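You operate a simulated robot arm through the tools that you are given. There is no shell and no other tool. Be economical: measure what you need, move in short steps, check, and stop when the job is done.

Carry out the task below with a simulated robot arm. There is one attempt and no reset: what you move stays moved.

Task
Reset the empty chuck: gauge back, tailstock parked, chuck up, dial on A, jaws open.
Fine: the blue knob frees the tailstock; leave it on FREE.

It is judged by the outcome, as a careful person would: the job done as asked, and still so three seconds after it is handed in. It fails if anything else is knocked over, pushed out of place, dropped, spilled or broken.

Robot
A 7-joint arm with a two-finger parallel gripper on a trunk, on a base that drives. Base frame: it is fixed to the floor where the robot stands at the start and does not move with it; the origin is under the middle of the robot, x ahead of it, y to its left, z up. Units: mm, degrees, N and s.
With the tool pointing down near the work surface it reaches from about 300 to 720 mm from the robot's upright axis, wherever it stands. Its first joint turns from -166.0 to 166.0 degrees. Places, roughly: blue knob [700, -100, 900]. Payload 1.57 kg.
The tool frame sits at the grasp point between the pads (the TCP): z along the fingers, y along the line on which they close. The tips reach 30 mm beyond it. Largest opening 80 mm; finger width 17, thickness 12; the body of the gripper, 40 by 82 mm, starts 80 mm behind the TCP.
Orientation is that of the tool frame in the base frame, as [roll, pitch, yaw] about the fixed x, y, z axes, in that order (R = Rz(yaw) Ry(pitch) Rx(roll)). With the fingers straight down and closing along the base's y, the tool's x points along the base's -x, its y along +y and its z along -z.

Tools
- The arm moves only by the tool send_rows. Its argument "series" is a list that holds one entry, the list of rows, each a list of 7 numbers: the opening in per cent of the stroke, from 0 (shut) to 100 (fully open), then the shift along the tool's x, y, z in mm, then the turn, a rotation vector about the tool's x, y, z in degrees. In form: [[[grip, tx, ty, tz, ax, ay, az], ...]]. A call has 1 to 20 rows; each row shifts and turns the commanded pose from where the row before left it, along the tool's axes as they then stand. Each row takes 0.2 s and may step no farther than 50 mm and 8.6 degrees from the row before; otherwise, or with a gripper value out of range, the whole call is refused. A pose out of reach is approached as far as the arm can. The call stops where the force on the tool passes 60 N (or 10 N more than at its start, if that is more) or the arm is blocked; 0.2 s more then pass. The fingers move at their own pace (about 72 mm/s each) and stop on an object; they squeeze with about 42 N. The grip force told is the motor's: it shows also when the fingers shut on nothing. Time passes only in rows, and 0.2 s behind the last, so rows that do not move let the fingers close. It gives the time, the measured TCP pose, the force on the tool (base axes), the opening and the grip force at its end, in the units of the frame above (readings bear some noise), with the torque about the TCP (base axes, N m) and any sound that the robot's microphone picked up.
- Cameras (640 x 400 px; columns grow to the right, rows downward): "scene" is now at [18.7, 150.5, 1434.7]; the picture's right is [0.03, -1.00, 0.00], its down [-0.34, -0.01, -0.94] and it looks along [0.94, 0.03, -0.34] (base axes); focal length 276 px, centre (320, 200). "wrist" rides on the gripper at [72, -7, -122] in the tool frame; the picture's right is [0.09, 1.00, 0.00], its down [-0.84, 0.08, -0.54] and it looks along [-0.54, 0.05, 0.84] (tool axes); focal length 238 px, centre (320, 200). There is no depth. A picture from a camera that has moved, and an enlarged one, comes with that camera's place and axes in the base frame and with its lens. The place of the scene camera against the robot may be out by one fixed shift of up to 25 mm in any direction.
- camera(camera): a new picture of that camera. The clock stands still meanwhile.
- slide_trunk(by): slides the trunk up (or, below 0, down) by that many mm; the arm and the scene camera ride with it, the base frame stays. It gives what a move gives, with no picture.
- steer(legs): drives the robot by 1 to 6 legs, each [ahead, left, turn to the left] in mm, mm and degrees, along the robot's own axes; the way and the turn of a leg run together, so that a leg with both is an arc; at most 1500 mm and 180 degrees a leg. The arm and the cameras ride along, it lands a little off, and it stops where it bumps. It gives what a move gives.
- turn_head(pan, tilt): turns the head with the scene camera to pan (to the left, within 86 degrees either way) and tilt (down, from -29 to 69), counted from straight ahead of the robot. It gives what a move gives.
- enlarge(camera, box): a new picture of the part [left, top, right, bottom] of that camera's present view, enlarged. The clock stands still meanwhile.
- sign_off(): hands the job in; it is judged then, once.

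Work in short steps. Places have to be worked out from the pictures, the camera data and where the tool is seen: move nearer, look again, correct. Check each grasp and each placing, and mend what went wrong. You have 120 turns and 82 pictures in all, those below and enlarged ones among them. Open the gripper and draw the arm clear of the work before you hand the job in, unless the task says otherwise; then end with one line.

The tools are called after ">>>" as a command line: name --argument value ..., lists and objects as JSON in quotes. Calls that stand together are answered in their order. send_rows: Moves the arm, as the interface text tells. Its arguments: {"type":"object","properties":{"series":{"type":"array"}},"required":["series"]} The other tools are called the same way: slide_trunk (by) slides the trunk up or down; steer (legs) drives the base; turn_head (pan, tilt) turns the head that bears the scene camera; camera (camera) takes a picture; enlarge (camera, box) takes an enlarged picture of a part of a camera's view; sign_off () hands the job in.

At the start:

```text
time_s: 0.0
position: [407.6, 55.9, 1264.2]
tool_rot: [-180.0, 0.0, 179.9]
ft_force: [0.1, -1.0, -0.2]
ft_torque: [0.03, -0.04, 0.02]
finger_gap: 80.0
gripper_force: 0.0
trunk travel left (down, up): [-75.0, 40.0]
robot x, y, heading: [1.2, 1.9, 0.0]
head pan, tilt: [1.7, 19.9]
```

scene: 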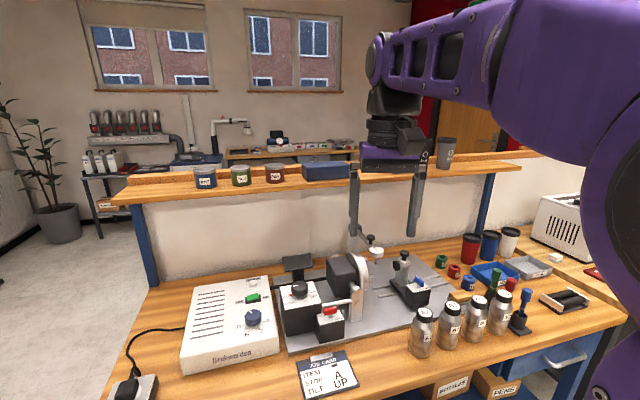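
wrist: 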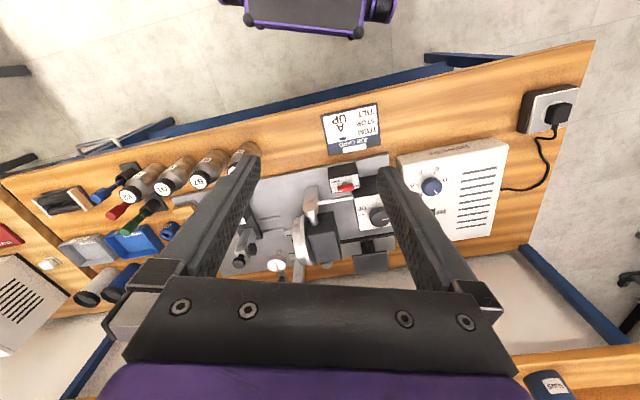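

I start by looking closer at the machine and the card.

>>> enlarge --camera "scene" --box '[260, 230, 460, 355]'

>>> enlarge --camera "scene" --box '[170, 260, 370, 400]'

>>> enlarge --camera "wrist" --box '[220, 90, 520, 280]'

```text
3.20 times, centred on (360, 292) of scene
camera zoom: at [18.7, 150.5, 1434.7], right [0.03, -1.0, 0.0], down [-0.34, -0.01, -0.94], along [0.94, 0.03, -0.34], focal length 885 px, centre (192, -96)
```

zoom: 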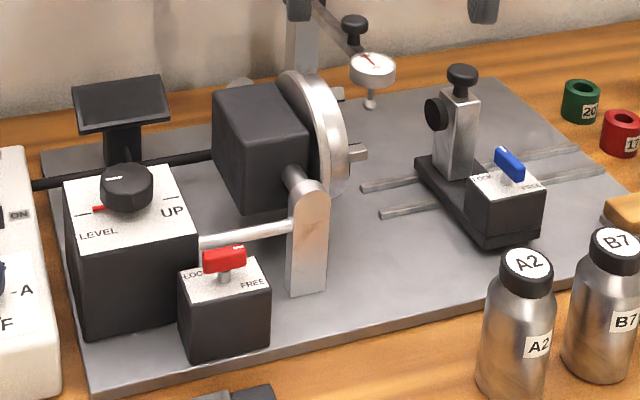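

```text
2.86 times, centred on (270, 330) of scene
camera zoom: at [18.7, 150.5, 1434.7], right [0.03, -1.0, 0.0], down [-0.34, -0.01, -0.94], along [0.94, 0.03, -0.34], focal length 790 px, centre (463, -171)
```

zoom: 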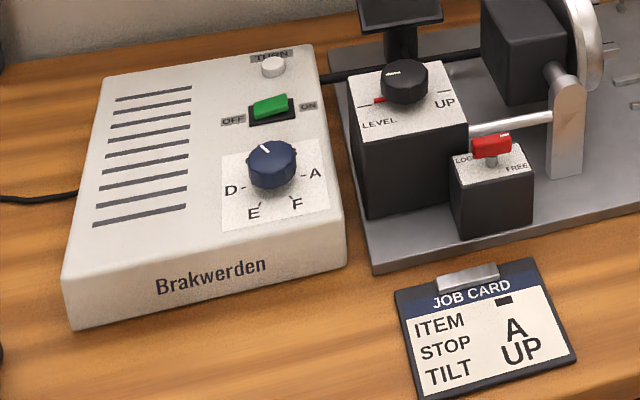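

```text
2.11 times, centred on (370, 185) of wrist
camera zoom: at [335.6, 47.8, 1385.2], right [-0.09, 1.0, 0.0], down [0.84, 0.08, 0.54], along [0.54, 0.05, -0.84], focal length 502 px, centre (215, 232)
```

zoom: 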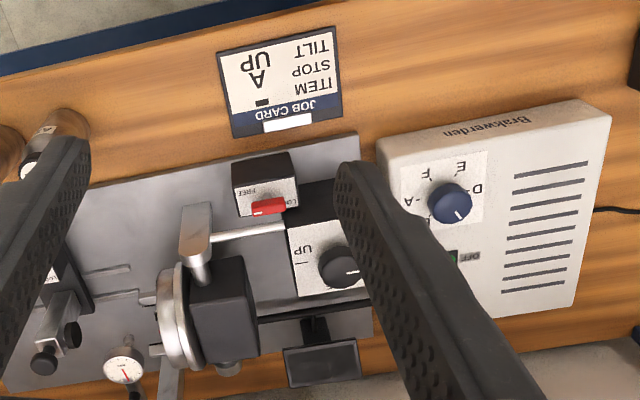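

The tilt knob stands at LEVEL, the dial near C, the tailstock is on LOCK or FREE (unclear), and the gauge seems to be out by the chuck. I lower the arm a bit for a closer wrist view.

>>> send_rows --series '[[[100, 0, -40, 20, 0, 0, 0], [100, 0, -40, 20, 0, 0, 0], [100, 0, -20, 20, 0, 0, 0], [100, 0, 0, 20, 0, 0, 0], [100, 0, 0, 0, 0, 0, 0]]]'

>>> camera --camera "wrist"

>>> camera --camera "scene"

```text
time_s: 1.2
position: [409.7, -45.2, 1183.0]
tool_rot: [179.9, 0.0, -180.0]
ft_force: [-0.4, 0.1, -0.1]
ft_torque: [-0.01, -0.01, -0.01]
finger_gap: 79.9
gripper_force: 0.1
trunk travel left (down, up): [-75.0, 40.0]
robot x, y, heading: [-2.0, -1.6, 0.2]
head pan, tilt: [1.7, 19.9]
```

```text
76 pictures are left
camera wrist: at [337.2, -52.2, 1303.6], right [-0.09, 1.0, 0.0], down [0.84, 0.08, 0.54], along [0.54, 0.05, -0.84], focal length 238 px, centre (320, 200)
```

wrist: 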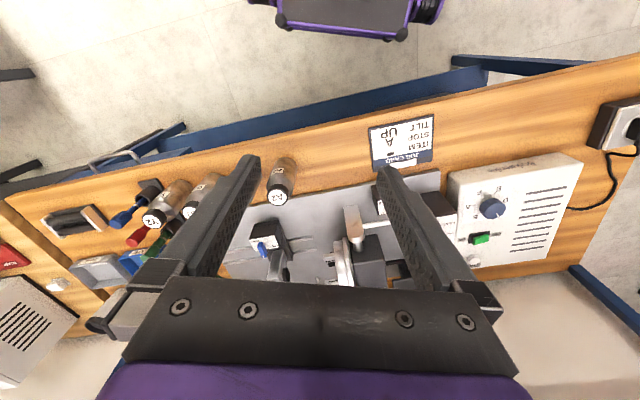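

```text
75 pictures are left
camera scene: at [18.7, 150.5, 1434.7], right [0.03, -1.0, 0.0], down [-0.34, -0.01, -0.94], along [0.94, 0.03, -0.34], focal length 276 px, centre (320, 200)
```

scene: 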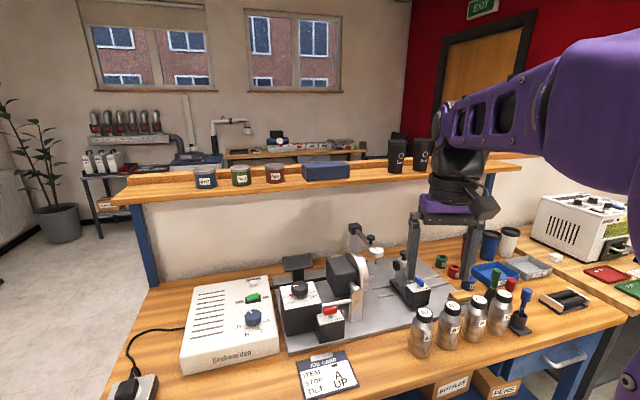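

Now the column and gauge are visible; I enlarge that part.

>>> enlarge --camera "scene" --box '[320, 215, 440, 310]'

>>> enlarge --camera "wrist" --box '[230, 180, 400, 290]'

```text
4.21 times, centred on (380, 262) of scene
camera zoom: at [18.7, 150.5, 1434.7], right [0.03, -1.0, 0.0], down [-0.34, -0.01, -0.94], along [0.94, 0.03, -0.34], focal length 1164 px, centre (67, -63)
```

zoom: 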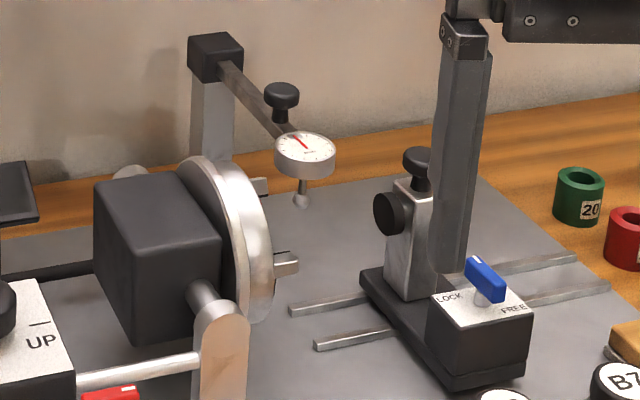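

```text
3.64 times, centred on (315, 235) of wrist
camera zoom: at [337.2, -52.2, 1303.6], right [-0.09, 1.0, 0.0], down [0.84, 0.08, 0.54], along [0.54, 0.05, -0.84], focal length 867 px, centre (338, 73)
```

zoom: 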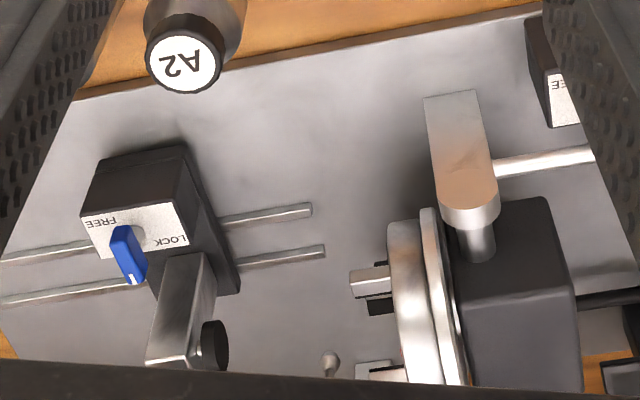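

I look closer at the control box, the black panel at the back and the red and tilt knobs.

>>> enlarge --camera "scene" --box '[225, 280, 285, 340]'

>>> enlarge --camera "scene" --box '[270, 245, 350, 345]'

>>> enlarge --camera "scene" --box '[320, 245, 380, 305]'

>>> enlarge --camera "scene" --box '[400, 260, 450, 310]'

```text
6.67 times, centred on (255, 310) of scene
camera zoom: at [18.7, 150.5, 1434.7], right [0.03, -1.0, 0.0], down [-0.34, -0.01, -0.94], along [0.94, 0.03, -0.34], focal length 1843 px, centre (753, -533)
```

zoom: 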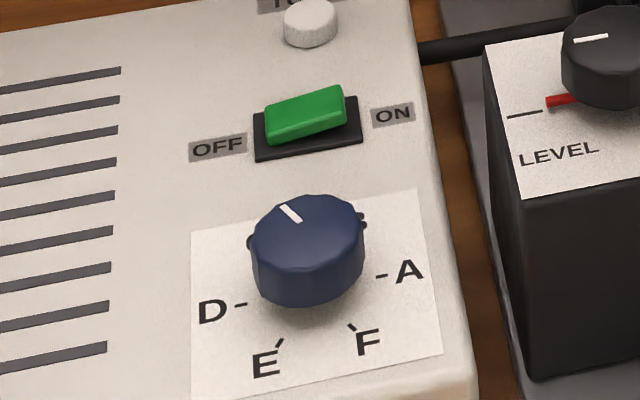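

```text
4.00 times, centred on (310, 295) of scene
camera zoom: at [18.7, 150.5, 1434.7], right [0.03, -1.0, 0.0], down [-0.34, -0.01, -0.94], along [0.94, 0.03, -0.34], focal length 1106 px, centre (360, -180)
```

zoom: 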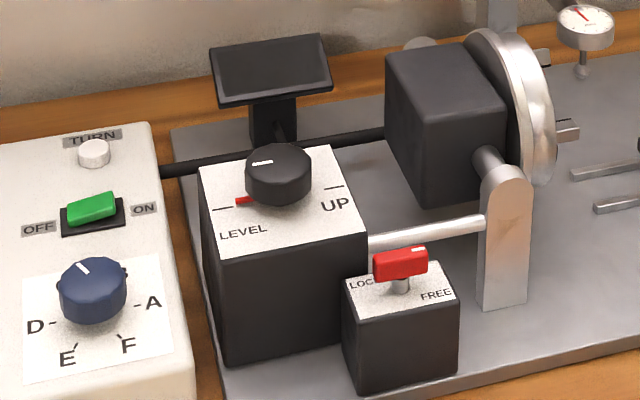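

```text
6.67 times, centred on (350, 275) of scene
camera zoom: at [18.7, 150.5, 1434.7], right [0.03, -1.0, 0.0], down [-0.34, -0.01, -0.94], along [0.94, 0.03, -0.34], focal length 1843 px, centre (120, -300)
```

zoom: 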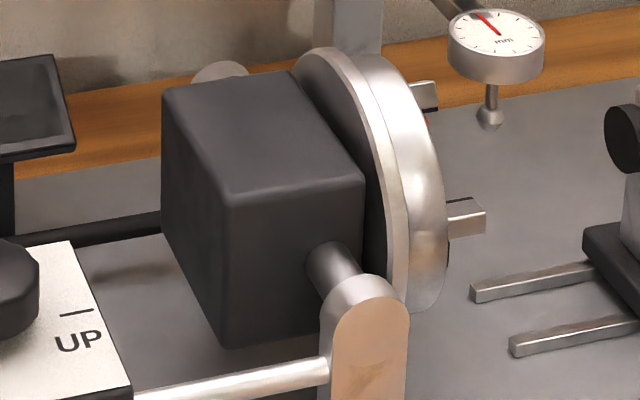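

```text
8.00 times, centred on (425, 285) of scene
camera zoom: at [18.7, 150.5, 1434.7], right [0.03, -1.0, 0.0], down [-0.34, -0.01, -0.94], along [0.94, 0.03, -0.34], focal length 2212 px, centre (-520, -480)
```

zoom: 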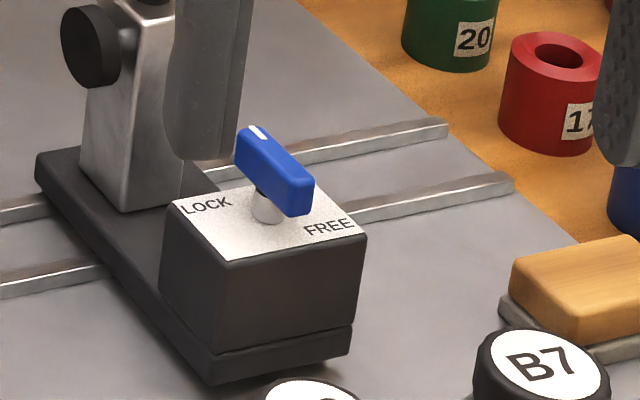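

I'll move to the right side and turn the tool so the wrist camera looks at the chuck face.

>>> send_rows --series '[[[100, -30, -38, 0, 0, 0, 0], [100, -30, -38, 0, 0, 0, 0], [100, -30, -38, 0, 0, 0, 0], [100, -30, -38, 0, 0, 0, 0], [100, -30, -38, 0, 0, 0, 0], [100, -30, -38, 0, 0, 0, 0], [100, 0, 0, 0, 0, 0, -8.2], [100, 0, 0, 0, 0, 0, -8.2], [100, 0, 0, 0, 0, 0, -8.2], [100, 0, 0, 0, 0, 0, -8.2], [100, 0, 0, 0, 0, 0, -8.2], [100, 0, 0, 0, 0, 0, -8.2], [100, 0, 0, 0, 0, 0, -8.2], [100, 0, 0, 0, 0, 0, -8.2], [100, 0, 0, 0, 0, 0, -8.2], [100, 0, 0, 0, 0, 0, -8.2], [100, 0, 0, 0, 0, 0, -8.0], [100, 0, 0, 20, 0, 0, 0], [100, 0, 0, 20, 0, 0, 0], [100, 0, 0, 0, 0, 0, 0]]]'

>>> camera --camera "wrist"

```text
time_s: 5.4
position: [580.7, -272.9, 1139.5]
tool_rot: [180.0, 0.0, -90.0]
ft_force: [0.9, -0.5, 0.7]
ft_torque: [-0.02, 0.01, 0.0]
finger_gap: 80.0
gripper_force: 0.0
out of reach, approached as far as the arm can: row 6
trunk travel left (down, up): [-75.0, 40.0]
robot x, y, heading: [-2.1, -0.2, -0.3]
head pan, tilt: [1.7, 19.9]
```

```text
68 pictures are left
camera wrist: at [586.7, -344.5, 1260.7], right [-1.0, -0.09, 0.0], down [-0.08, 0.84, 0.54], along [-0.05, 0.54, -0.84], focal length 238 px, centre (320, 200)
```

wrist: 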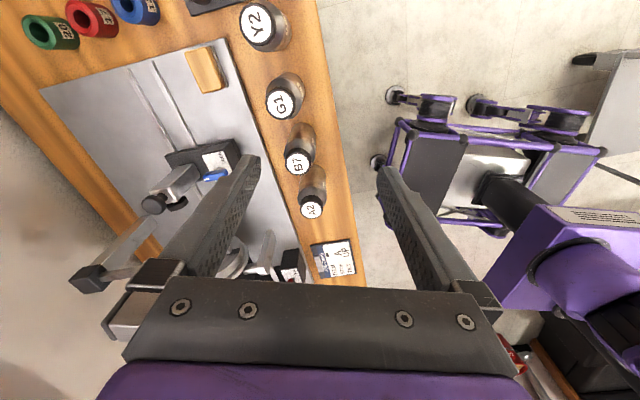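

The reach is limiting; the base front is ~200 mm short of the bench edge, so I drive 110 mm ahead, then tilt the wrist to look more level.

>>> steer --legs '[[110, 0, 0]]'

>>> send_rows --series '[[[100, 0, 0, 0, 0, -8, 0], [100, 0, 0, 0, 0, -8, 0], [100, 0, 0, 0, 0, -8, 0], [100, 0, 0, 0, 0, -8, 0], [100, 0, 0, 0, 0, 0, 0]]]'

>>> camera --camera "wrist"

```text
time_s: 6.7
position: [681.4, -266.7, 1138.3]
tool_rot: [179.9, 0.2, -89.0]
ft_force: [0.5, -0.3, 0.9]
ft_torque: [0.01, 0.0, -0.03]
finger_gap: 79.8
gripper_force: 0.0
trunk travel left (down, up): [-75.0, 40.0]
robot x, y, heading: [96.3, -1.4, 0.7]
head pan, tilt: [1.7, 19.9]
stopped in leg 1: the robot was blocked; the commanded pose is now the measured one
```

```text
time_s: 7.9
position: [666.8, -259.2, 1118.2]
tool_rot: [179.9, 32.2, -89.3]
ft_force: [-0.4, -0.8, -0.3]
ft_torque: [-0.02, -0.03, -0.02]
finger_gap: 79.9
gripper_force: 0.1
out of reach, approached as far as the arm can: row 2, 4
trunk travel left (down, up): [-75.0, 40.0]
robot x, y, heading: [98.1, -2.0, 0.4]
head pan, tilt: [1.7, 19.9]
```

```text
67 pictures are left
camera wrist: at [674.7, -385.1, 1180.7], right [-0.99, -0.09, -0.05], down [-0.08, 0.42, 0.9], along [-0.06, 0.9, -0.42], focal length 238 px, centre (320, 200)
```

wrist: 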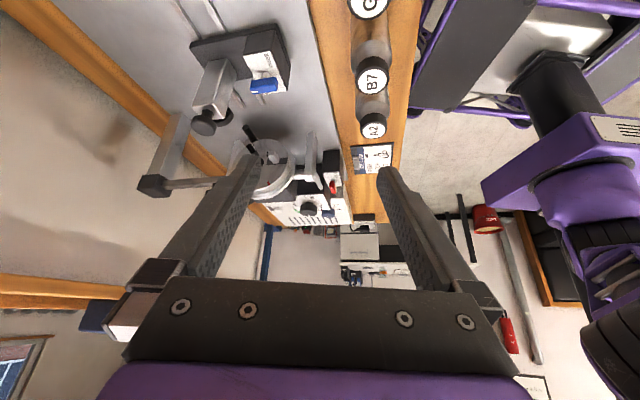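

The base is now against something at 97 mm; reach is better. I enlarge the chuck face.

>>> enlarge --camera "wrist" --box '[130, 90, 350, 230]'

>>> camera --camera "scene"

```text
2.86 times, centred on (240, 160) of wrist
camera zoom: at [674.7, -385.1, 1180.7], right [-0.99, -0.09, -0.05], down [-0.08, 0.42, 0.9], along [-0.06, 0.9, -0.42], focal length 681 px, centre (549, 314)
```

zoom: 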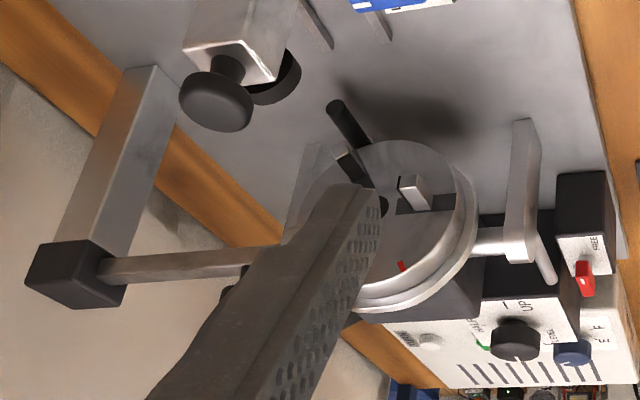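

```text
65 pictures are left
camera scene: at [114.5, 147.2, 1434.7], right [0.04, -1.0, 0.0], down [-0.34, -0.01, -0.94], along [0.94, 0.04, -0.34], focal length 276 px, centre (320, 200)
```

scene: 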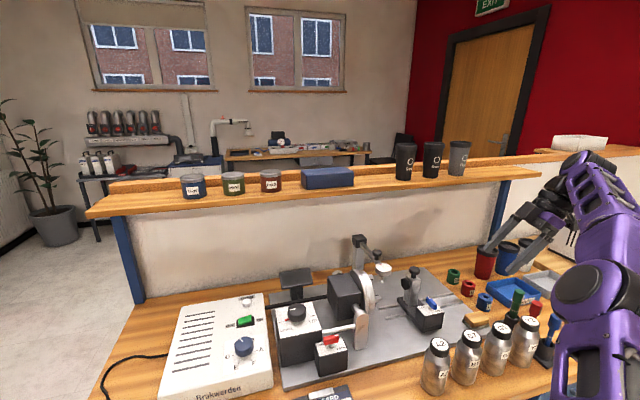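

The chuck face shows a black rod and jaws, part hidden by a finger; I swing the tool a bit so the chuck comes between the fingers.

>>> send_rows --series '[[[100, 0, 0, 0, 0, 0, 8], [100, 0, 0, 0, 0, 0, 8], [100, 0, 0, 0, 0, 0, 0]]]'

>>> camera --camera "wrist"

```text
time_s: 8.7
position: [666.2, -258.4, 1117.2]
tool_rot: [170.0, 30.6, -108.0]
ft_force: [-0.5, 0.8, 0.0]
ft_torque: [0.02, -0.02, -0.03]
finger_gap: 79.9
gripper_force: 0.0
trunk travel left (down, up): [-75.0, 40.0]
robot x, y, heading: [97.9, -3.6, 0.9]
head pan, tilt: [1.7, 19.9]
```

```text
64 pictures are left
camera wrist: at [654.7, -384.0, 1181.4], right [-0.98, 0.14, 0.1], down [0.15, 0.41, 0.9], along [0.09, 0.9, -0.43], focal length 238 px, centre (320, 200)
```

wrist: 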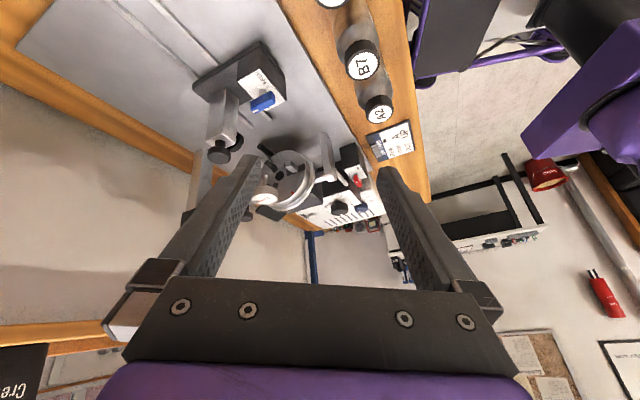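

>>> enlarge --camera "wrist" --box '[240, 120, 380, 220]'

>>> enlarge --camera "scene" --box '[320, 225, 460, 320]'

```text
4.00 times, centred on (310, 170) of wrist
camera zoom: at [654.7, -384.0, 1181.4], right [-0.98, 0.14, 0.1], down [0.15, 0.41, 0.9], along [0.09, 0.9, -0.43], focal length 953 px, centre (360, 320)
```

zoom: 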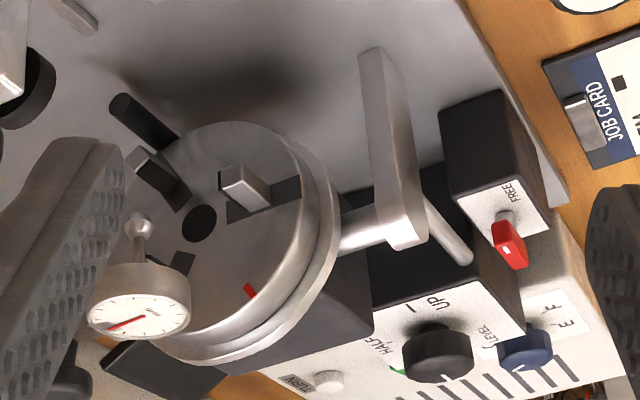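

```text
4.21 times, centred on (390, 272) of scene
camera zoom: at [114.6, 147.3, 1434.7], right [0.04, -1.0, 0.0], down [-0.34, -0.01, -0.94], along [0.94, 0.04, -0.34], focal length 1164 px, centre (25, -105)
```

zoom: 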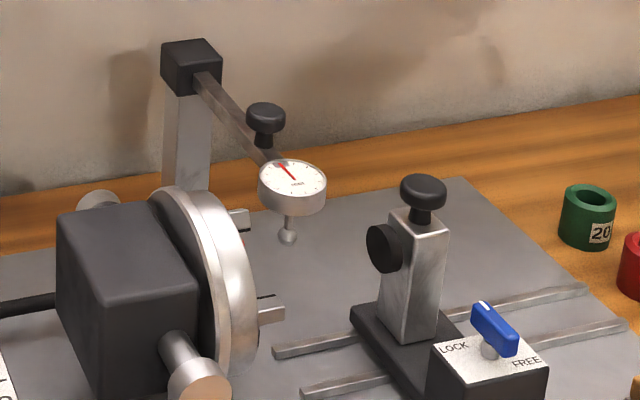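

The chuck has three jaws in mid-slot and a black rod on its rim (likely the jaw lever), a tilt knob with LEVEL/HALF/UP, and the gauge hangs in front. I turn the tool back to face ahead, tilted, for a closer look from the robot's side.

>>> send_rows --series '[[[100, 0, 0, 0, 0, 0, -8], [100, 0, 0, 0, 0, 0, -8], [100, 0, 0, 0, 4.35, 0, 6.95], [100, 0, 0, 0, 4.35, 0, 6.95], [100, 0, 0, 0, 4.35, 0, 6.95], [100, 0, 0, 0, 4.35, 0, 6.95], [100, 0, 0, 0, 4.35, 0, 6.95], [100, 0, 0, 0, 4.35, 0, 6.95], [100, 0, 0, 0, 4.35, 0, 6.95], [100, 0, 0, 0, 4.35, 0, 6.95], [100, 0, 0, 0, 4.35, 0, 6.95], [100, 0, 0, 0, 4.35, 0, 6.95], [100, 0, 0, 0, 4.35, 0, 6.95], [100, 25.1, 36.3, -18.3, 0, 0, 0], [100, 25.1, 36.3, -18.3, 0, 0, 0], [100, 25.1, 36.3, -18.3, 0, 0, 0], [100, 25.1, 36.3, -18.3, 0, 0, 0], [100, 25.1, 36.3, -18.3, 0, 0, 0], [100, 25.1, 36.3, -18.3, 0, 0, 0], [100, 0, 0, 0, 0, 0, 0]]]'

>>> camera --camera "wrist"

```text
time_s: 12.7
position: [485.9, -50.5, 1052.4]
tool_rot: [175.9, 20.3, 178.2]
ft_force: [0.2, -0.6, 0.6]
ft_torque: [-0.03, -0.02, -0.01]
finger_gap: 80.1
gripper_force: 0.0
trunk travel left (down, up): [-75.0, 40.0]
robot x, y, heading: [99.0, -4.7, 0.3]
head pan, tilt: [1.7, 19.9]
stopped in row 20: the arm was blocked; the commanded pose is now the measured one
```

```text
61 pictures are left
camera wrist: at [374.6, -62.5, 1140.9], right [-0.08, 1.0, 0.04], down [0.6, 0.02, 0.8], along [0.8, 0.09, -0.6], focal length 238 px, centre (320, 200)
```

wrist: 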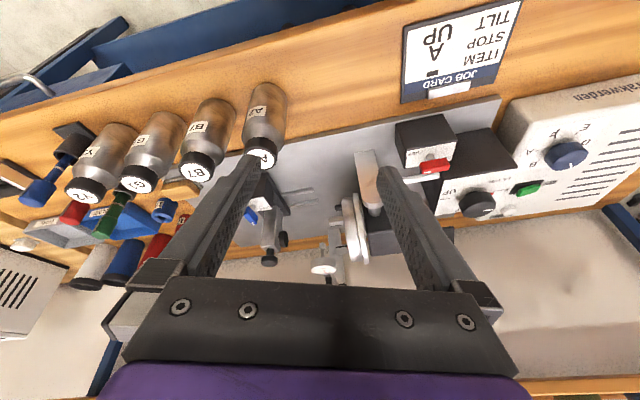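

Triangulated: blue knob ≈ (782,-158,875), gauge dial ≈ (791,-12,982), gauge pivot ≈ (957,40,980), tailstock top ≈ (857,-123,938); the fixture is yawed ~8°. Blue knob is near the reach limit, so I raise the arm, then shift the base right ~190.

>>> send_rows --series '[[[100, -13.9, 0, -37.5, 0, 0, 0], [100, -13.9, 0, -37.5, 0, 0, 0], [100, 0, 0, 0, 0, 7, 0], [100, 0, 0, 0, 0, 7, 0], [100, 0, 0, 0, -2, 6, 0], [100, -30, 0, 0, -2, 0, 0], [100, -30, 0, 0, 0, 0, 0], [100, 0, 0, 0, 0, 0, 0]]]'

>>> steer --legs '[[-25, 0, 0], [0, -190, 0], [60, 0, 0]]'

>>> camera --camera "wrist"

```text
time_s: 14.5
position: [542.7, -52.2, 1137.0]
tool_rot: [172.1, 0.8, -179.9]
ft_force: [0.0, 0.0, -0.5]
ft_torque: [-0.01, 0.02, 0.03]
finger_gap: 80.0
gripper_force: 0.0
trunk travel left (down, up): [-75.0, 40.0]
robot x, y, heading: [99.0, -2.2, 0.7]
head pan, tilt: [1.7, 19.9]
```

```text
time_s: 17.9
position: [579.2, -239.3, 1138.7]
tool_rot: [172.3, 0.8, -179.9]
ft_force: [-1.1, 0.8, -0.1]
ft_torque: [0.0, -0.01, 0.02]
finger_gap: 79.9
gripper_force: 0.0
trunk travel left (down, up): [-75.0, 40.0]
robot x, y, heading: [132.7, -189.6, 0.6]
head pan, tilt: [1.7, 19.9]
```

```text
60 pictures are left
camera wrist: at [504.6, -264.9, 1255.7], right [-0.1, 0.99, 0.13], down [0.83, 0.0, 0.56], along [0.55, 0.16, -0.82], focal length 238 px, centre (320, 200)
```

wrist: 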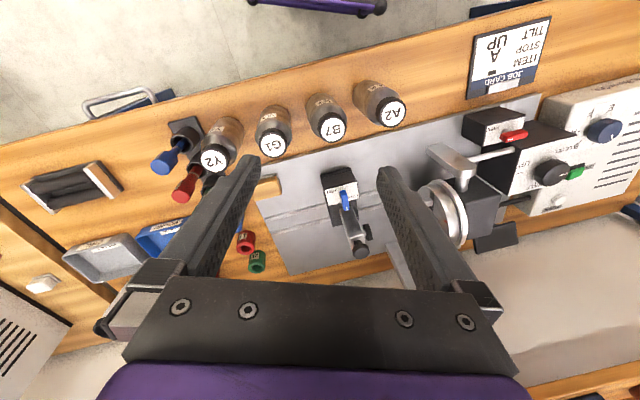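

Now the base stands at (133,-190). I level the roll and go above the blue knob for a closer look.

>>> send_rows --series '[[[100, 0, 0, 0, 7.8, 0, 0], [100, -30, 15, 21, 0, 0, 0], [100, -30, 15, 21, 0, 0, 0], [100, -30, 15, 21, 0, 0, 0], [100, -30, 15, 21, 0, 0, 0], [100, -30, 15, 21, 0, 0, 0], [100, -20, 15, 21, 0, 0, 0], [100, 0, 0, 0, 0, 0, 0]]]'

>>> camera --camera "wrist"

```text
time_s: 19.7
position: [749.8, -150.1, 1014.6]
tool_rot: [180.0, 0.9, -179.9]
ft_force: [0.2, 0.1, 0.6]
ft_torque: [-0.02, -0.01, 0.01]
finger_gap: 79.9
gripper_force: 0.1
trunk travel left (down, up): [-75.0, 40.0]
robot x, y, heading: [132.4, -189.7, 0.5]
head pan, tilt: [1.7, 19.9]
```

```text
59 pictures are left
camera wrist: at [675.0, -157.8, 1134.6], right [-0.09, 1.0, 0.0], down [0.83, 0.08, 0.56], along [0.55, 0.05, -0.83], focal length 238 px, centre (320, 200)
```

wrist: 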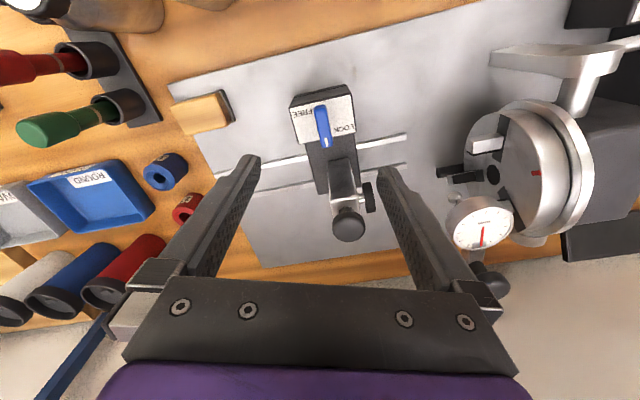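

Good view: tailstock, chuck, gauge. I zoom in on the blue knob and on the chuck.

>>> enlarge --camera "wrist" --box '[270, 70, 390, 250]'

>>> enlarge --camera "wrist" --box '[410, 70, 640, 290]'

```text
2.22 times, centred on (330, 160) of wrist
camera zoom: at [675.0, -157.8, 1134.6], right [-0.09, 1.0, 0.0], down [0.83, 0.08, 0.56], along [0.55, 0.05, -0.83], focal length 530 px, centre (298, 289)
```

zoom: 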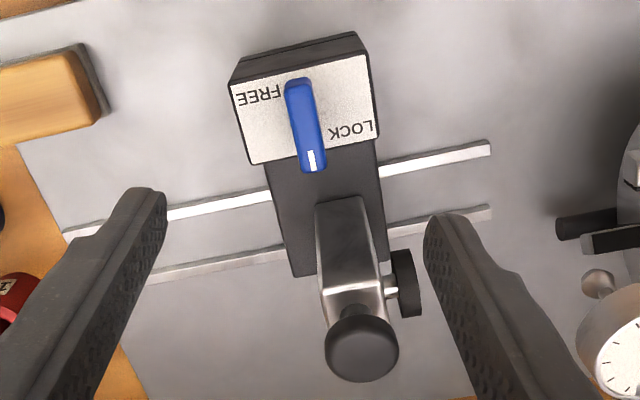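

```text
1.82 times, centred on (525, 180) of wrist
camera zoom: at [675.0, -157.8, 1134.6], right [-0.09, 1.0, 0.0], down [0.83, 0.08, 0.56], along [0.55, 0.05, -0.83], focal length 433 px, centre (-53, 236)
```

zoom: 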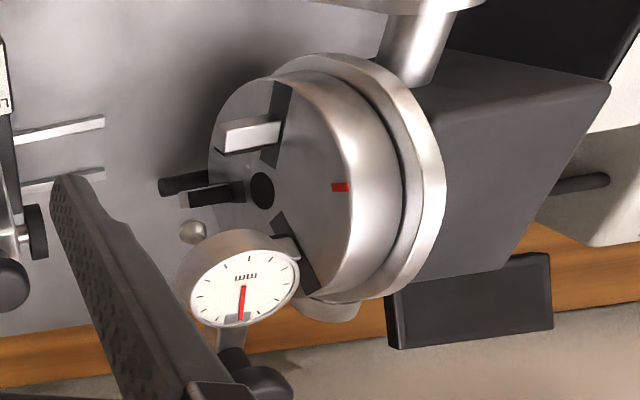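

I'm roughly above the knob; I align the gripper with the handle (−8° yaw) and descend 50 mm to refine its position.

>>> send_rows --series '[[[100, 0, 0, 0, 0, 0, -8], [100, 5, 0, 25, 0, 0, 0], [100, 3, 0, 25, 0, 0, 0], [100, 0, 0, 0, 0, 0, 0]]]'

>>> camera --camera "wrist"

```text
time_s: 20.7
position: [744.2, -153.6, 964.2]
tool_rot: [-180.0, 0.9, -171.9]
ft_force: [-0.3, 0.1, -0.7]
ft_torque: [0.0, 0.01, 0.01]
finger_gap: 79.8
gripper_force: 0.0
trunk travel left (down, up): [-75.0, 40.0]
robot x, y, heading: [134.2, -189.2, 0.5]
head pan, tilt: [1.7, 19.9]
```

```text
56 pictures are left
camera wrist: at [671.6, -169.9, 1084.4], right [-0.23, 0.97, 0.0], down [0.81, 0.19, 0.55], along [0.54, 0.13, -0.83], focal length 238 px, centre (320, 200)
```

wrist: 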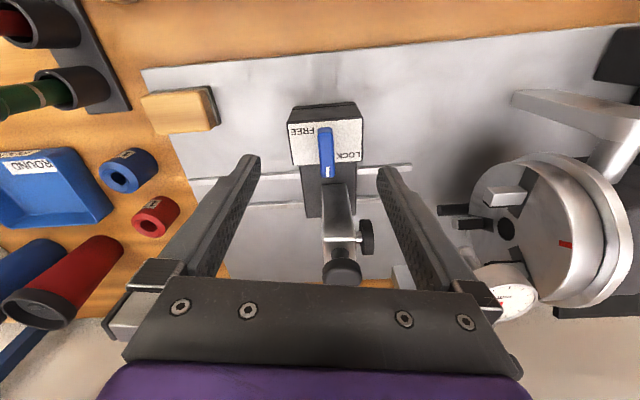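

The handle is aligned in view, ~5 mm off-centre. I descend 20 mm more with a small correction and look again.

>>> send_rows --series '[[[100, 6, 3.5, 20, 0, 0, 0], [100, 0, 0, 0, 0, 0, 0]]]'

>>> enlarge --camera "wrist" --box '[240, 80, 400, 280]'

>>> camera --camera "scene"

```text
time_s: 21.3
position: [736.5, -149.5, 945.4]
tool_rot: [-179.8, 0.8, -171.9]
ft_force: [0.2, 0.5, -0.8]
ft_torque: [-0.02, 0.0, 0.0]
finger_gap: 79.8
gripper_force: 0.1
trunk travel left (down, up): [-75.0, 40.0]
robot x, y, heading: [132.7, -191.0, 0.4]
head pan, tilt: [1.7, 19.9]
```

```text
2.00 times, centred on (320, 180) of wrist
camera zoom: at [664.4, -165.7, 1065.2], right [-0.23, 0.97, 0.0], down [0.81, 0.19, 0.55], along [0.54, 0.13, -0.83], focal length 477 px, centre (320, 240)
```

zoom: 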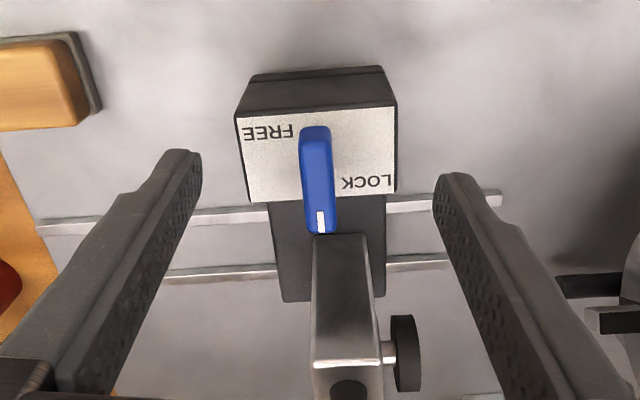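

```text
54 pictures are left
camera scene: at [150.4, -40.9, 1434.7], right [0.04, -1.0, 0.0], down [-0.34, -0.01, -0.94], along [0.94, 0.04, -0.34], focal length 276 px, centre (320, 200)
```

scene: 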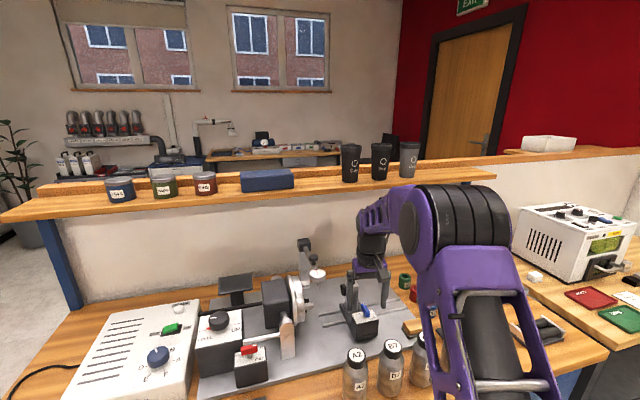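

The handle lies at about tip depth (z≈908). I lower 15 mm and close on the handle.

>>> send_rows --series '[[[100, -3, -1, 15, 0, 0, 0], [40, 0, 0, 0, 0, 0, 0], [0, 0, 0, 0, 0, 0, 0], [0, 0, 0, 0, 0, 0, 0], [0, 0, 0, 0, 0, 0, 0]]]'

>>> enlarge --camera "wrist" --box '[240, 80, 400, 280]'

```text
time_s: 22.5
position: [740.5, -148.0, 929.9]
tool_rot: [-179.9, 1.0, -171.9]
ft_force: [0.4, 1.6, -1.0]
ft_torque: [0.2, -0.24, 0.01]
finger_gap: 11.7
gripper_force: 29.1
trunk travel left (down, up): [-75.0, 40.0]
robot x, y, heading: [134.5, -192.6, 0.6]
head pan, tilt: [1.7, 19.9]
```

```text
2.00 times, centred on (320, 180) of wrist
camera zoom: at [668.1, -165.6, 1049.9], right [-0.23, 0.97, 0.0], down [0.81, 0.19, 0.55], along [0.54, 0.13, -0.83], focal length 477 px, centre (320, 240)
```

zoom: 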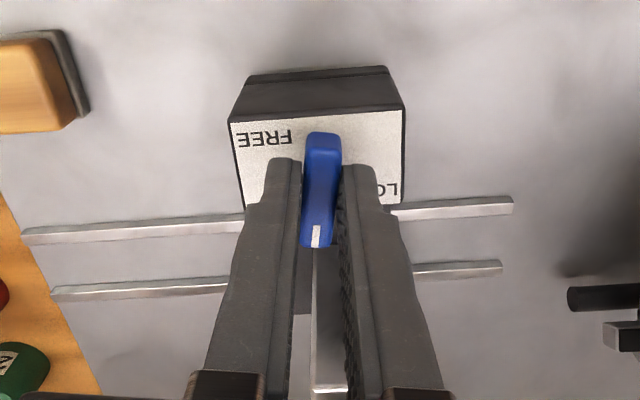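

Gripped (11.7 mm). I turn clockwise toward FREE, first 24°.

>>> send_rows --series '[[[0, 0, 0, 0, 0, 0, 8], [0, 0, 0, 0, 0, 0, 8], [0, 0, 0, 0, 0, 0, 8], [0, 0, 0, 0, 0, 0, 0]]]'

>>> enlarge --camera "wrist" --box '[240, 80, 400, 280]'

```text
time_s: 23.5
position: [741.3, -148.6, 931.0]
tool_rot: [179.7, 0.8, 163.9]
ft_force: [4.9, 7.0, 3.3]
ft_torque: [0.1, 0.33, 0.02]
finger_gap: 11.9
gripper_force: 29.5
trunk travel left (down, up): [-75.0, 40.0]
robot x, y, heading: [132.7, -188.4, 0.6]
head pan, tilt: [1.7, 19.9]
```

```text
2.00 times, centred on (320, 180) of wrist
camera zoom: at [667.8, -135.7, 1049.8], right [0.19, 0.98, 0.0], down [0.82, -0.16, 0.56], along [0.55, -0.1, -0.83], focal length 477 px, centre (320, 240)
```

zoom: 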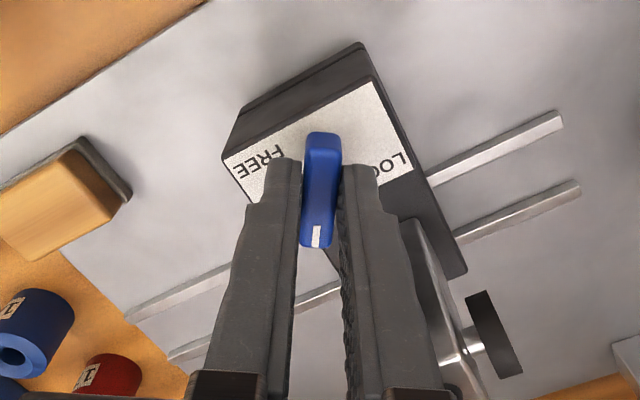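

The knob turns easily. I continue to about 88° total.

>>> send_rows --series '[[[0, 0, 0, 0, 0, 0, 8], [0, 0, 0, 0, 0, 0, 8], [0, 0, 0, 0, 0, 0, 8], [0, 0, 0, 0, 0, 0, 8], [0, 0, 0, 0, 0, 0, 0]]]'

>>> send_rows --series '[[[0, 0, 0, 0, 0, 0, 8], [0, 0, 0, 0, 0, 0, 8], [0, 0, 0, 0, 0, 0, 8], [0, 0, 0, 0, 0, 0, 8], [0, 0, 0, 0, 0, 0, 0]]]'

>>> camera --camera "wrist"

```text
time_s: 24.7
position: [742.2, -149.4, 929.7]
tool_rot: [179.2, 0.7, 132.1]
ft_force: [17.8, 9.3, 3.9]
ft_torque: [-0.42, -0.46, 0.08]
finger_gap: 12.0
gripper_force: 29.0
trunk travel left (down, up): [-75.0, 40.0]
robot x, y, heading: [134.2, -193.5, 0.5]
head pan, tilt: [1.7, 19.9]
```

```text
time_s: 25.9
position: [743.5, -149.2, 930.6]
tool_rot: [178.7, 0.1, 99.9]
ft_force: [26.1, 12.0, 8.3]
ft_torque: [0.15, -0.23, 0.61]
finger_gap: 14.2
gripper_force: 30.2
trunk travel left (down, up): [-75.0, 40.0]
robot x, y, heading: [134.9, -189.9, 0.6]
head pan, tilt: [1.7, 19.9]
```

```text
51 pictures are left
camera wrist: at [721.4, -79.3, 1050.5], right [0.96, 0.26, 0.02], down [0.21, -0.81, 0.55], along [0.16, -0.52, -0.84], focal length 238 px, centre (320, 200)
```

wrist: 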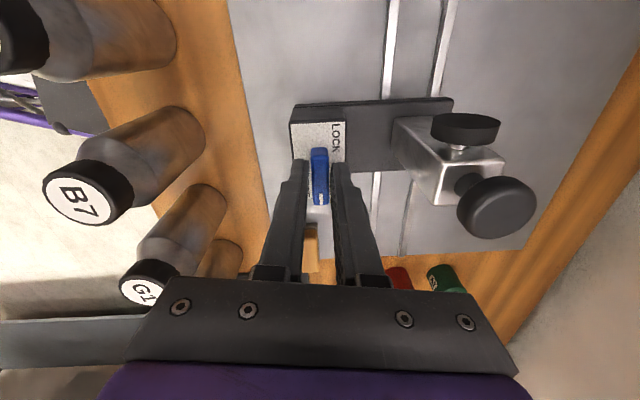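

A stop is felt (torque 0.6), mark toward FREE. Still holding the handle, I try drawing the tailstock along the rails (tool −x), gently.

>>> send_rows --series '[[[0, 0, 0, 0, 0, 0, -2], [0, -6, 0, 0, 0, 0, 0], [0, -6, 0, 0, 0, 0, 0], [0, -6, 0, 0, 0, 0, 0], [0, 0, 0, 0, 0, 0, 0]]]'

>>> camera --camera "wrist"

```text
time_s: 27.1
position: [748.8, -165.8, 930.1]
tool_rot: [178.6, 0.2, 102.1]
ft_force: [33.2, 16.9, 7.3]
ft_torque: [0.83, -0.2, 0.6]
finger_gap: 13.3
gripper_force: 29.7
trunk travel left (down, up): [-75.0, 40.0]
robot x, y, heading: [130.5, -196.8, 0.5]
head pan, tilt: [1.7, 19.9]
```

```text
50 pictures are left
camera wrist: at [723.8, -97.0, 1050.3], right [0.95, 0.3, 0.02], down [0.24, -0.8, 0.55], along [0.18, -0.52, -0.84], focal length 238 px, centre (320, 200)
```

wrist: 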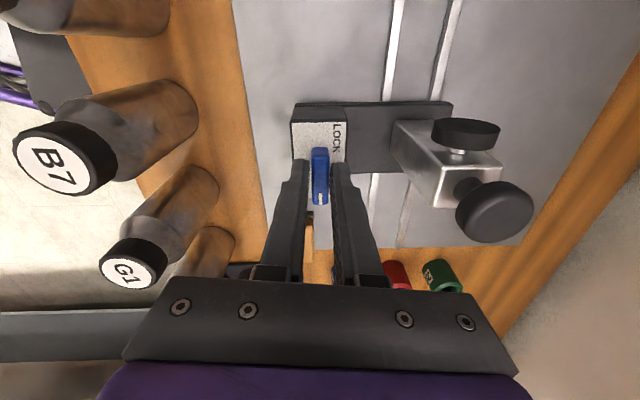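

The tailstock follows. There's a yellow wooden block near its path at the plate's end; I look at the scene before going on.

>>> enlarge --camera "scene" --box '[310, 250, 470, 370]'

>>> enlarge --camera "wrist" --box '[230, 90, 470, 290]'

```text
3.33 times, centred on (390, 310) of scene
camera zoom: at [152.5, -39.6, 1434.6], right [0.04, -1.0, 0.0], down [-0.34, -0.01, -0.94], along [0.94, 0.04, -0.34], focal length 922 px, centre (87, -167)
```

zoom: 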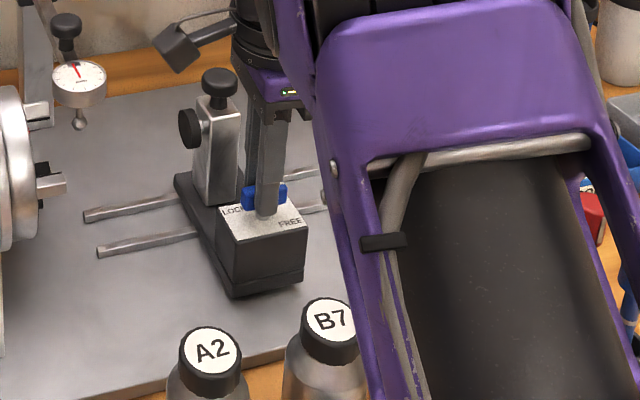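

```text
2.00 times, centred on (350, 190) of wrist
camera zoom: at [723.8, -97.0, 1050.3], right [0.95, 0.3, 0.02], down [0.24, -0.8, 0.55], along [0.18, -0.52, -0.84], focal length 477 px, centre (260, 220)
```

zoom: 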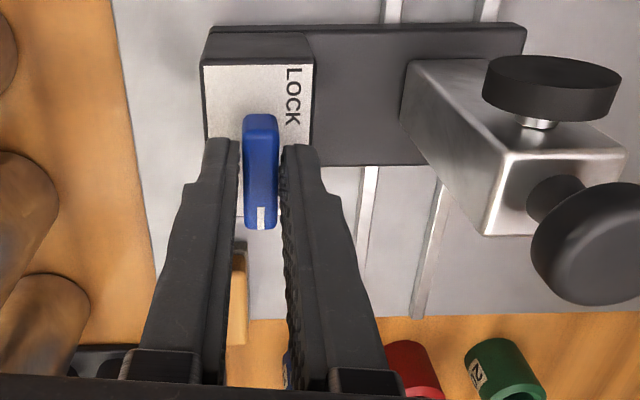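

I release the handle with a small opening, rise, and look at the block and the rail end.

>>> send_rows --series '[[[0, 0, 3, 0, 0, 0, 0], [40, 0, 0, 0, 0, 0, 0], [40, 0, 0, 0, 0, 0, 0], [40, 0, 0, -30, 0, 0, 0], [40, 0, 0, -40, 0, 0, 0], [40, 20, 0, -40, 0, 0, 0], [40, 20, 0, 0, 0, 0, 0]]]'

>>> camera --camera "wrist"

```text
time_s: 28.7
position: [735.3, -126.9, 1038.5]
tool_rot: [179.2, 0.1, 101.9]
ft_force: [0.4, -0.1, 0.0]
ft_torque: [-0.03, -0.01, 0.01]
finger_gap: 32.0
gripper_force: 0.0
trunk travel left (down, up): [-75.0, 40.0]
robot x, y, heading: [132.5, -189.8, 0.6]
head pan, tilt: [1.7, 19.9]
```

```text
47 pictures are left
camera wrist: at [712.2, -58.0, 1160.1], right [0.95, 0.3, 0.01], down [0.24, -0.8, 0.55], along [0.17, -0.52, -0.84], focal length 238 px, centre (320, 200)
```

wrist: 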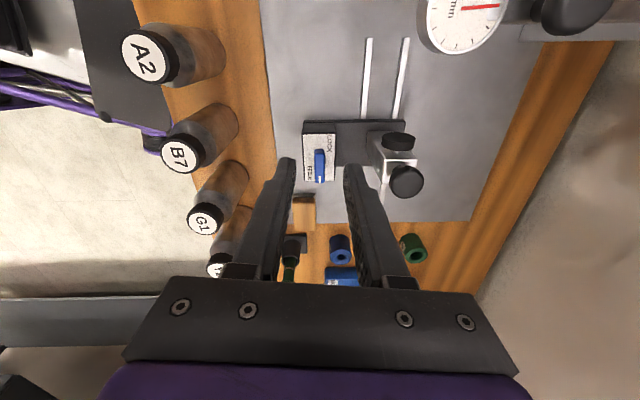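

>>> enlarge --camera "wrist" --box '[260, 110, 440, 270]'

```text
2.50 times, centred on (350, 190) of wrist
camera zoom: at [712.2, -58.0, 1160.1], right [0.95, 0.3, 0.01], down [0.24, -0.8, 0.55], along [0.17, -0.52, -0.84], focal length 596 px, centre (245, 225)
```

zoom: 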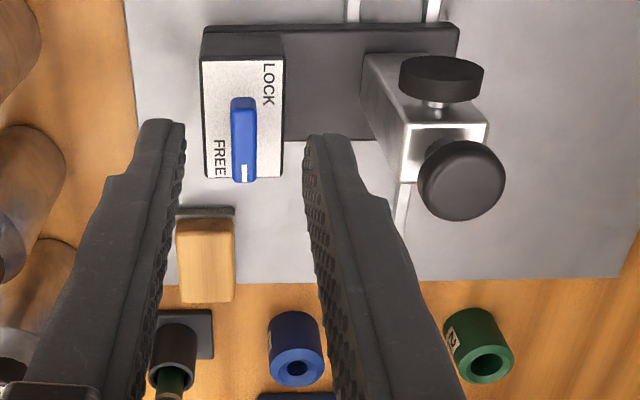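

The wooden eraser-like block sits ~50 mm ahead of the tailstock box and overlaps its path. I regrip the handle and slide 30 mm more, feeling for the end stop before nearing the block.

>>> send_rows --series '[[[40, -43.7, 3.7, 0, 0, 0, 0], [40, 0, 0, 40, 0, 0, 0], [40, 0, 0, 40, 0, 0, 0], [40, 0, 0, 28, 0, 0, 0], [0, 0, 0, 0, 0, 0, 0], [0, 0, 0, 0, 0, 0, 0], [0, 0, 0, 0, 0, 0, 0]]]'

>>> send_rows --series '[[[0, -6, -0.4, 0, 0, 0, 0], [0, -6, -0.4, 0, 0, 0, 0], [0, -6, -0.4, 0, 0, 0, 0], [0, -6, -0.4, 0, 0, 0, 0], [0, -6, -0.4, 0, 0, 0, 0], [0, 0, 0, 0, 0, 0, 0]]]'

>>> camera --camera "wrist"

```text
time_s: 30.3
position: [750.8, -170.4, 931.0]
tool_rot: [179.2, 0.0, 102.1]
ft_force: [-3.1, 0.0, -3.1]
ft_torque: [0.05, 0.38, 0.43]
finger_gap: 13.3
gripper_force: 29.8
trunk travel left (down, up): [-75.0, 40.0]
robot x, y, heading: [131.0, -192.1, 0.8]
head pan, tilt: [1.7, 19.9]
```

```text
time_s: 31.7
position: [759.6, -197.8, 931.4]
tool_rot: [179.0, 0.2, 102.1]
ft_force: [27.0, 14.5, -2.5]
ft_torque: [0.76, -0.06, 0.56]
finger_gap: 13.3
gripper_force: 29.8
trunk travel left (down, up): [-75.0, 40.0]
robot x, y, heading: [136.0, -191.4, 0.7]
head pan, tilt: [1.7, 19.9]
```

```text
45 pictures are left
camera wrist: at [734.8, -129.5, 1051.5], right [0.95, 0.3, 0.02], down [0.24, -0.8, 0.55], along [0.18, -0.52, -0.84], focal length 238 px, centre (320, 200)
```

wrist: 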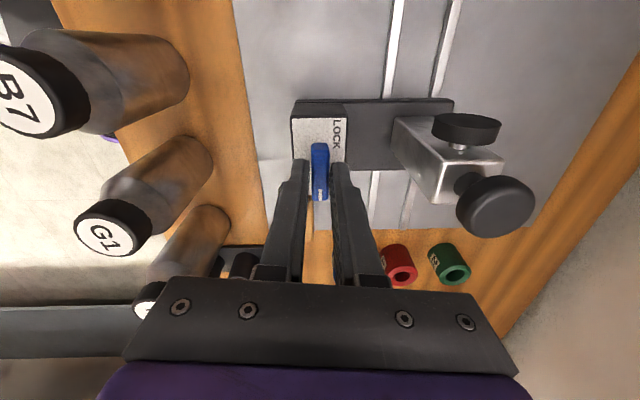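

It slid ~30 mm more with rail direction ≈(0.31,-0.95), no stop yet. I check the gap to the block.

>>> enlarge --camera "wrist" --box '[240, 80, 460, 260]'

```text
2.22 times, centred on (350, 170) of wrist
camera zoom: at [734.8, -129.5, 1051.5], right [0.95, 0.3, 0.02], down [0.24, -0.8, 0.55], along [0.18, -0.52, -0.84], focal length 530 px, centre (253, 267)
```

zoom: 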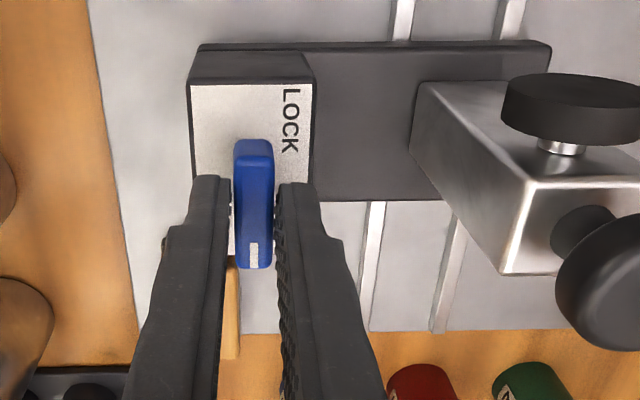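

Rails run ~75 mm further, so the block really stands in the park path and must be set aside. I release, rise and centre over it.

>>> send_rows --series '[[[0, 0, 3, 0, 0, 0, 0], [40, 0, 0, 0, 0, 0, 0], [40, 0, 0, 0, 0, 0, 0], [40, 0, 0, -40, 0, 0, 0], [40, 0, 0, -30, 0, 0, 0], [75, -40, 0, 0, 0, 0, 0], [75, -30, -8, 0, 0, 0, 0], [75, 0, 0, 0, 0, 0, 0]]]'

>>> camera --camera "wrist"

```text
time_s: 33.5
position: [764.5, -269.7, 1002.2]
tool_rot: [179.1, 0.1, 102.1]
ft_force: [0.1, -0.4, -0.5]
ft_torque: [0.0, 0.02, 0.03]
finger_gap: 59.9
gripper_force: 0.1
trunk travel left (down, up): [-75.0, 40.0]
robot x, y, heading: [131.9, -193.5, 0.7]
head pan, tilt: [1.7, 19.9]
```

```text
43 pictures are left
camera wrist: at [740.7, -201.5, 1122.5], right [0.95, 0.3, 0.01], down [0.24, -0.8, 0.55], along [0.17, -0.52, -0.84], focal length 238 px, centre (320, 200)
```

wrist: 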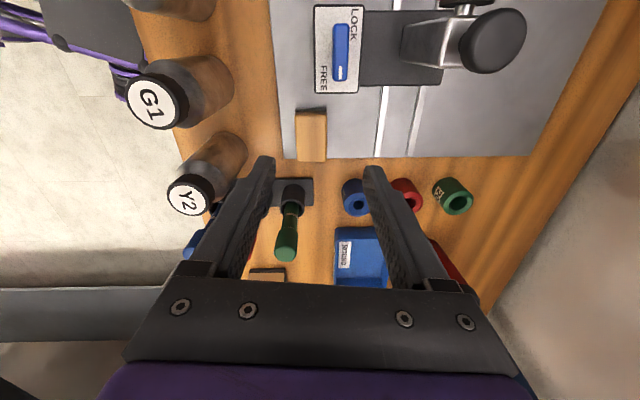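

The block lies at ≈(759,-287). I move over it and descend to tips ≈ z 840 with a 60 mm opening.

>>> send_rows --series '[[[75, -13.5, -8.5, 0, 0, 0, 0], [75, 0, 0, 40, 0, 0, 0], [75, 0, 0, 40, 0, 0, 0], [75, 0, 0, 20, 0, 0, 0], [75, 0, 0, 0, 0, 0, 0]]]'

>>> camera --camera "wrist"

```text
time_s: 34.7
position: [763.0, -285.4, 901.2]
tool_rot: [179.1, 0.3, 102.1]
ft_force: [-0.3, -0.1, -0.1]
ft_torque: [-0.01, 0.01, 0.0]
finger_gap: 60.1
gripper_force: 0.0
trunk travel left (down, up): [-75.0, 40.0]
robot x, y, heading: [132.6, -193.6, 0.6]
head pan, tilt: [1.7, 19.9]
```

```text
42 pictures are left
camera wrist: at [738.2, -216.1, 1021.7], right [0.95, 0.3, 0.02], down [0.24, -0.8, 0.55], along [0.17, -0.52, -0.84], focal length 238 px, centre (320, 200)
```

wrist: 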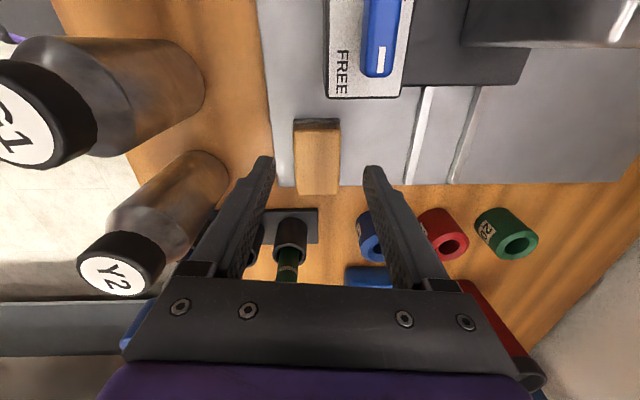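

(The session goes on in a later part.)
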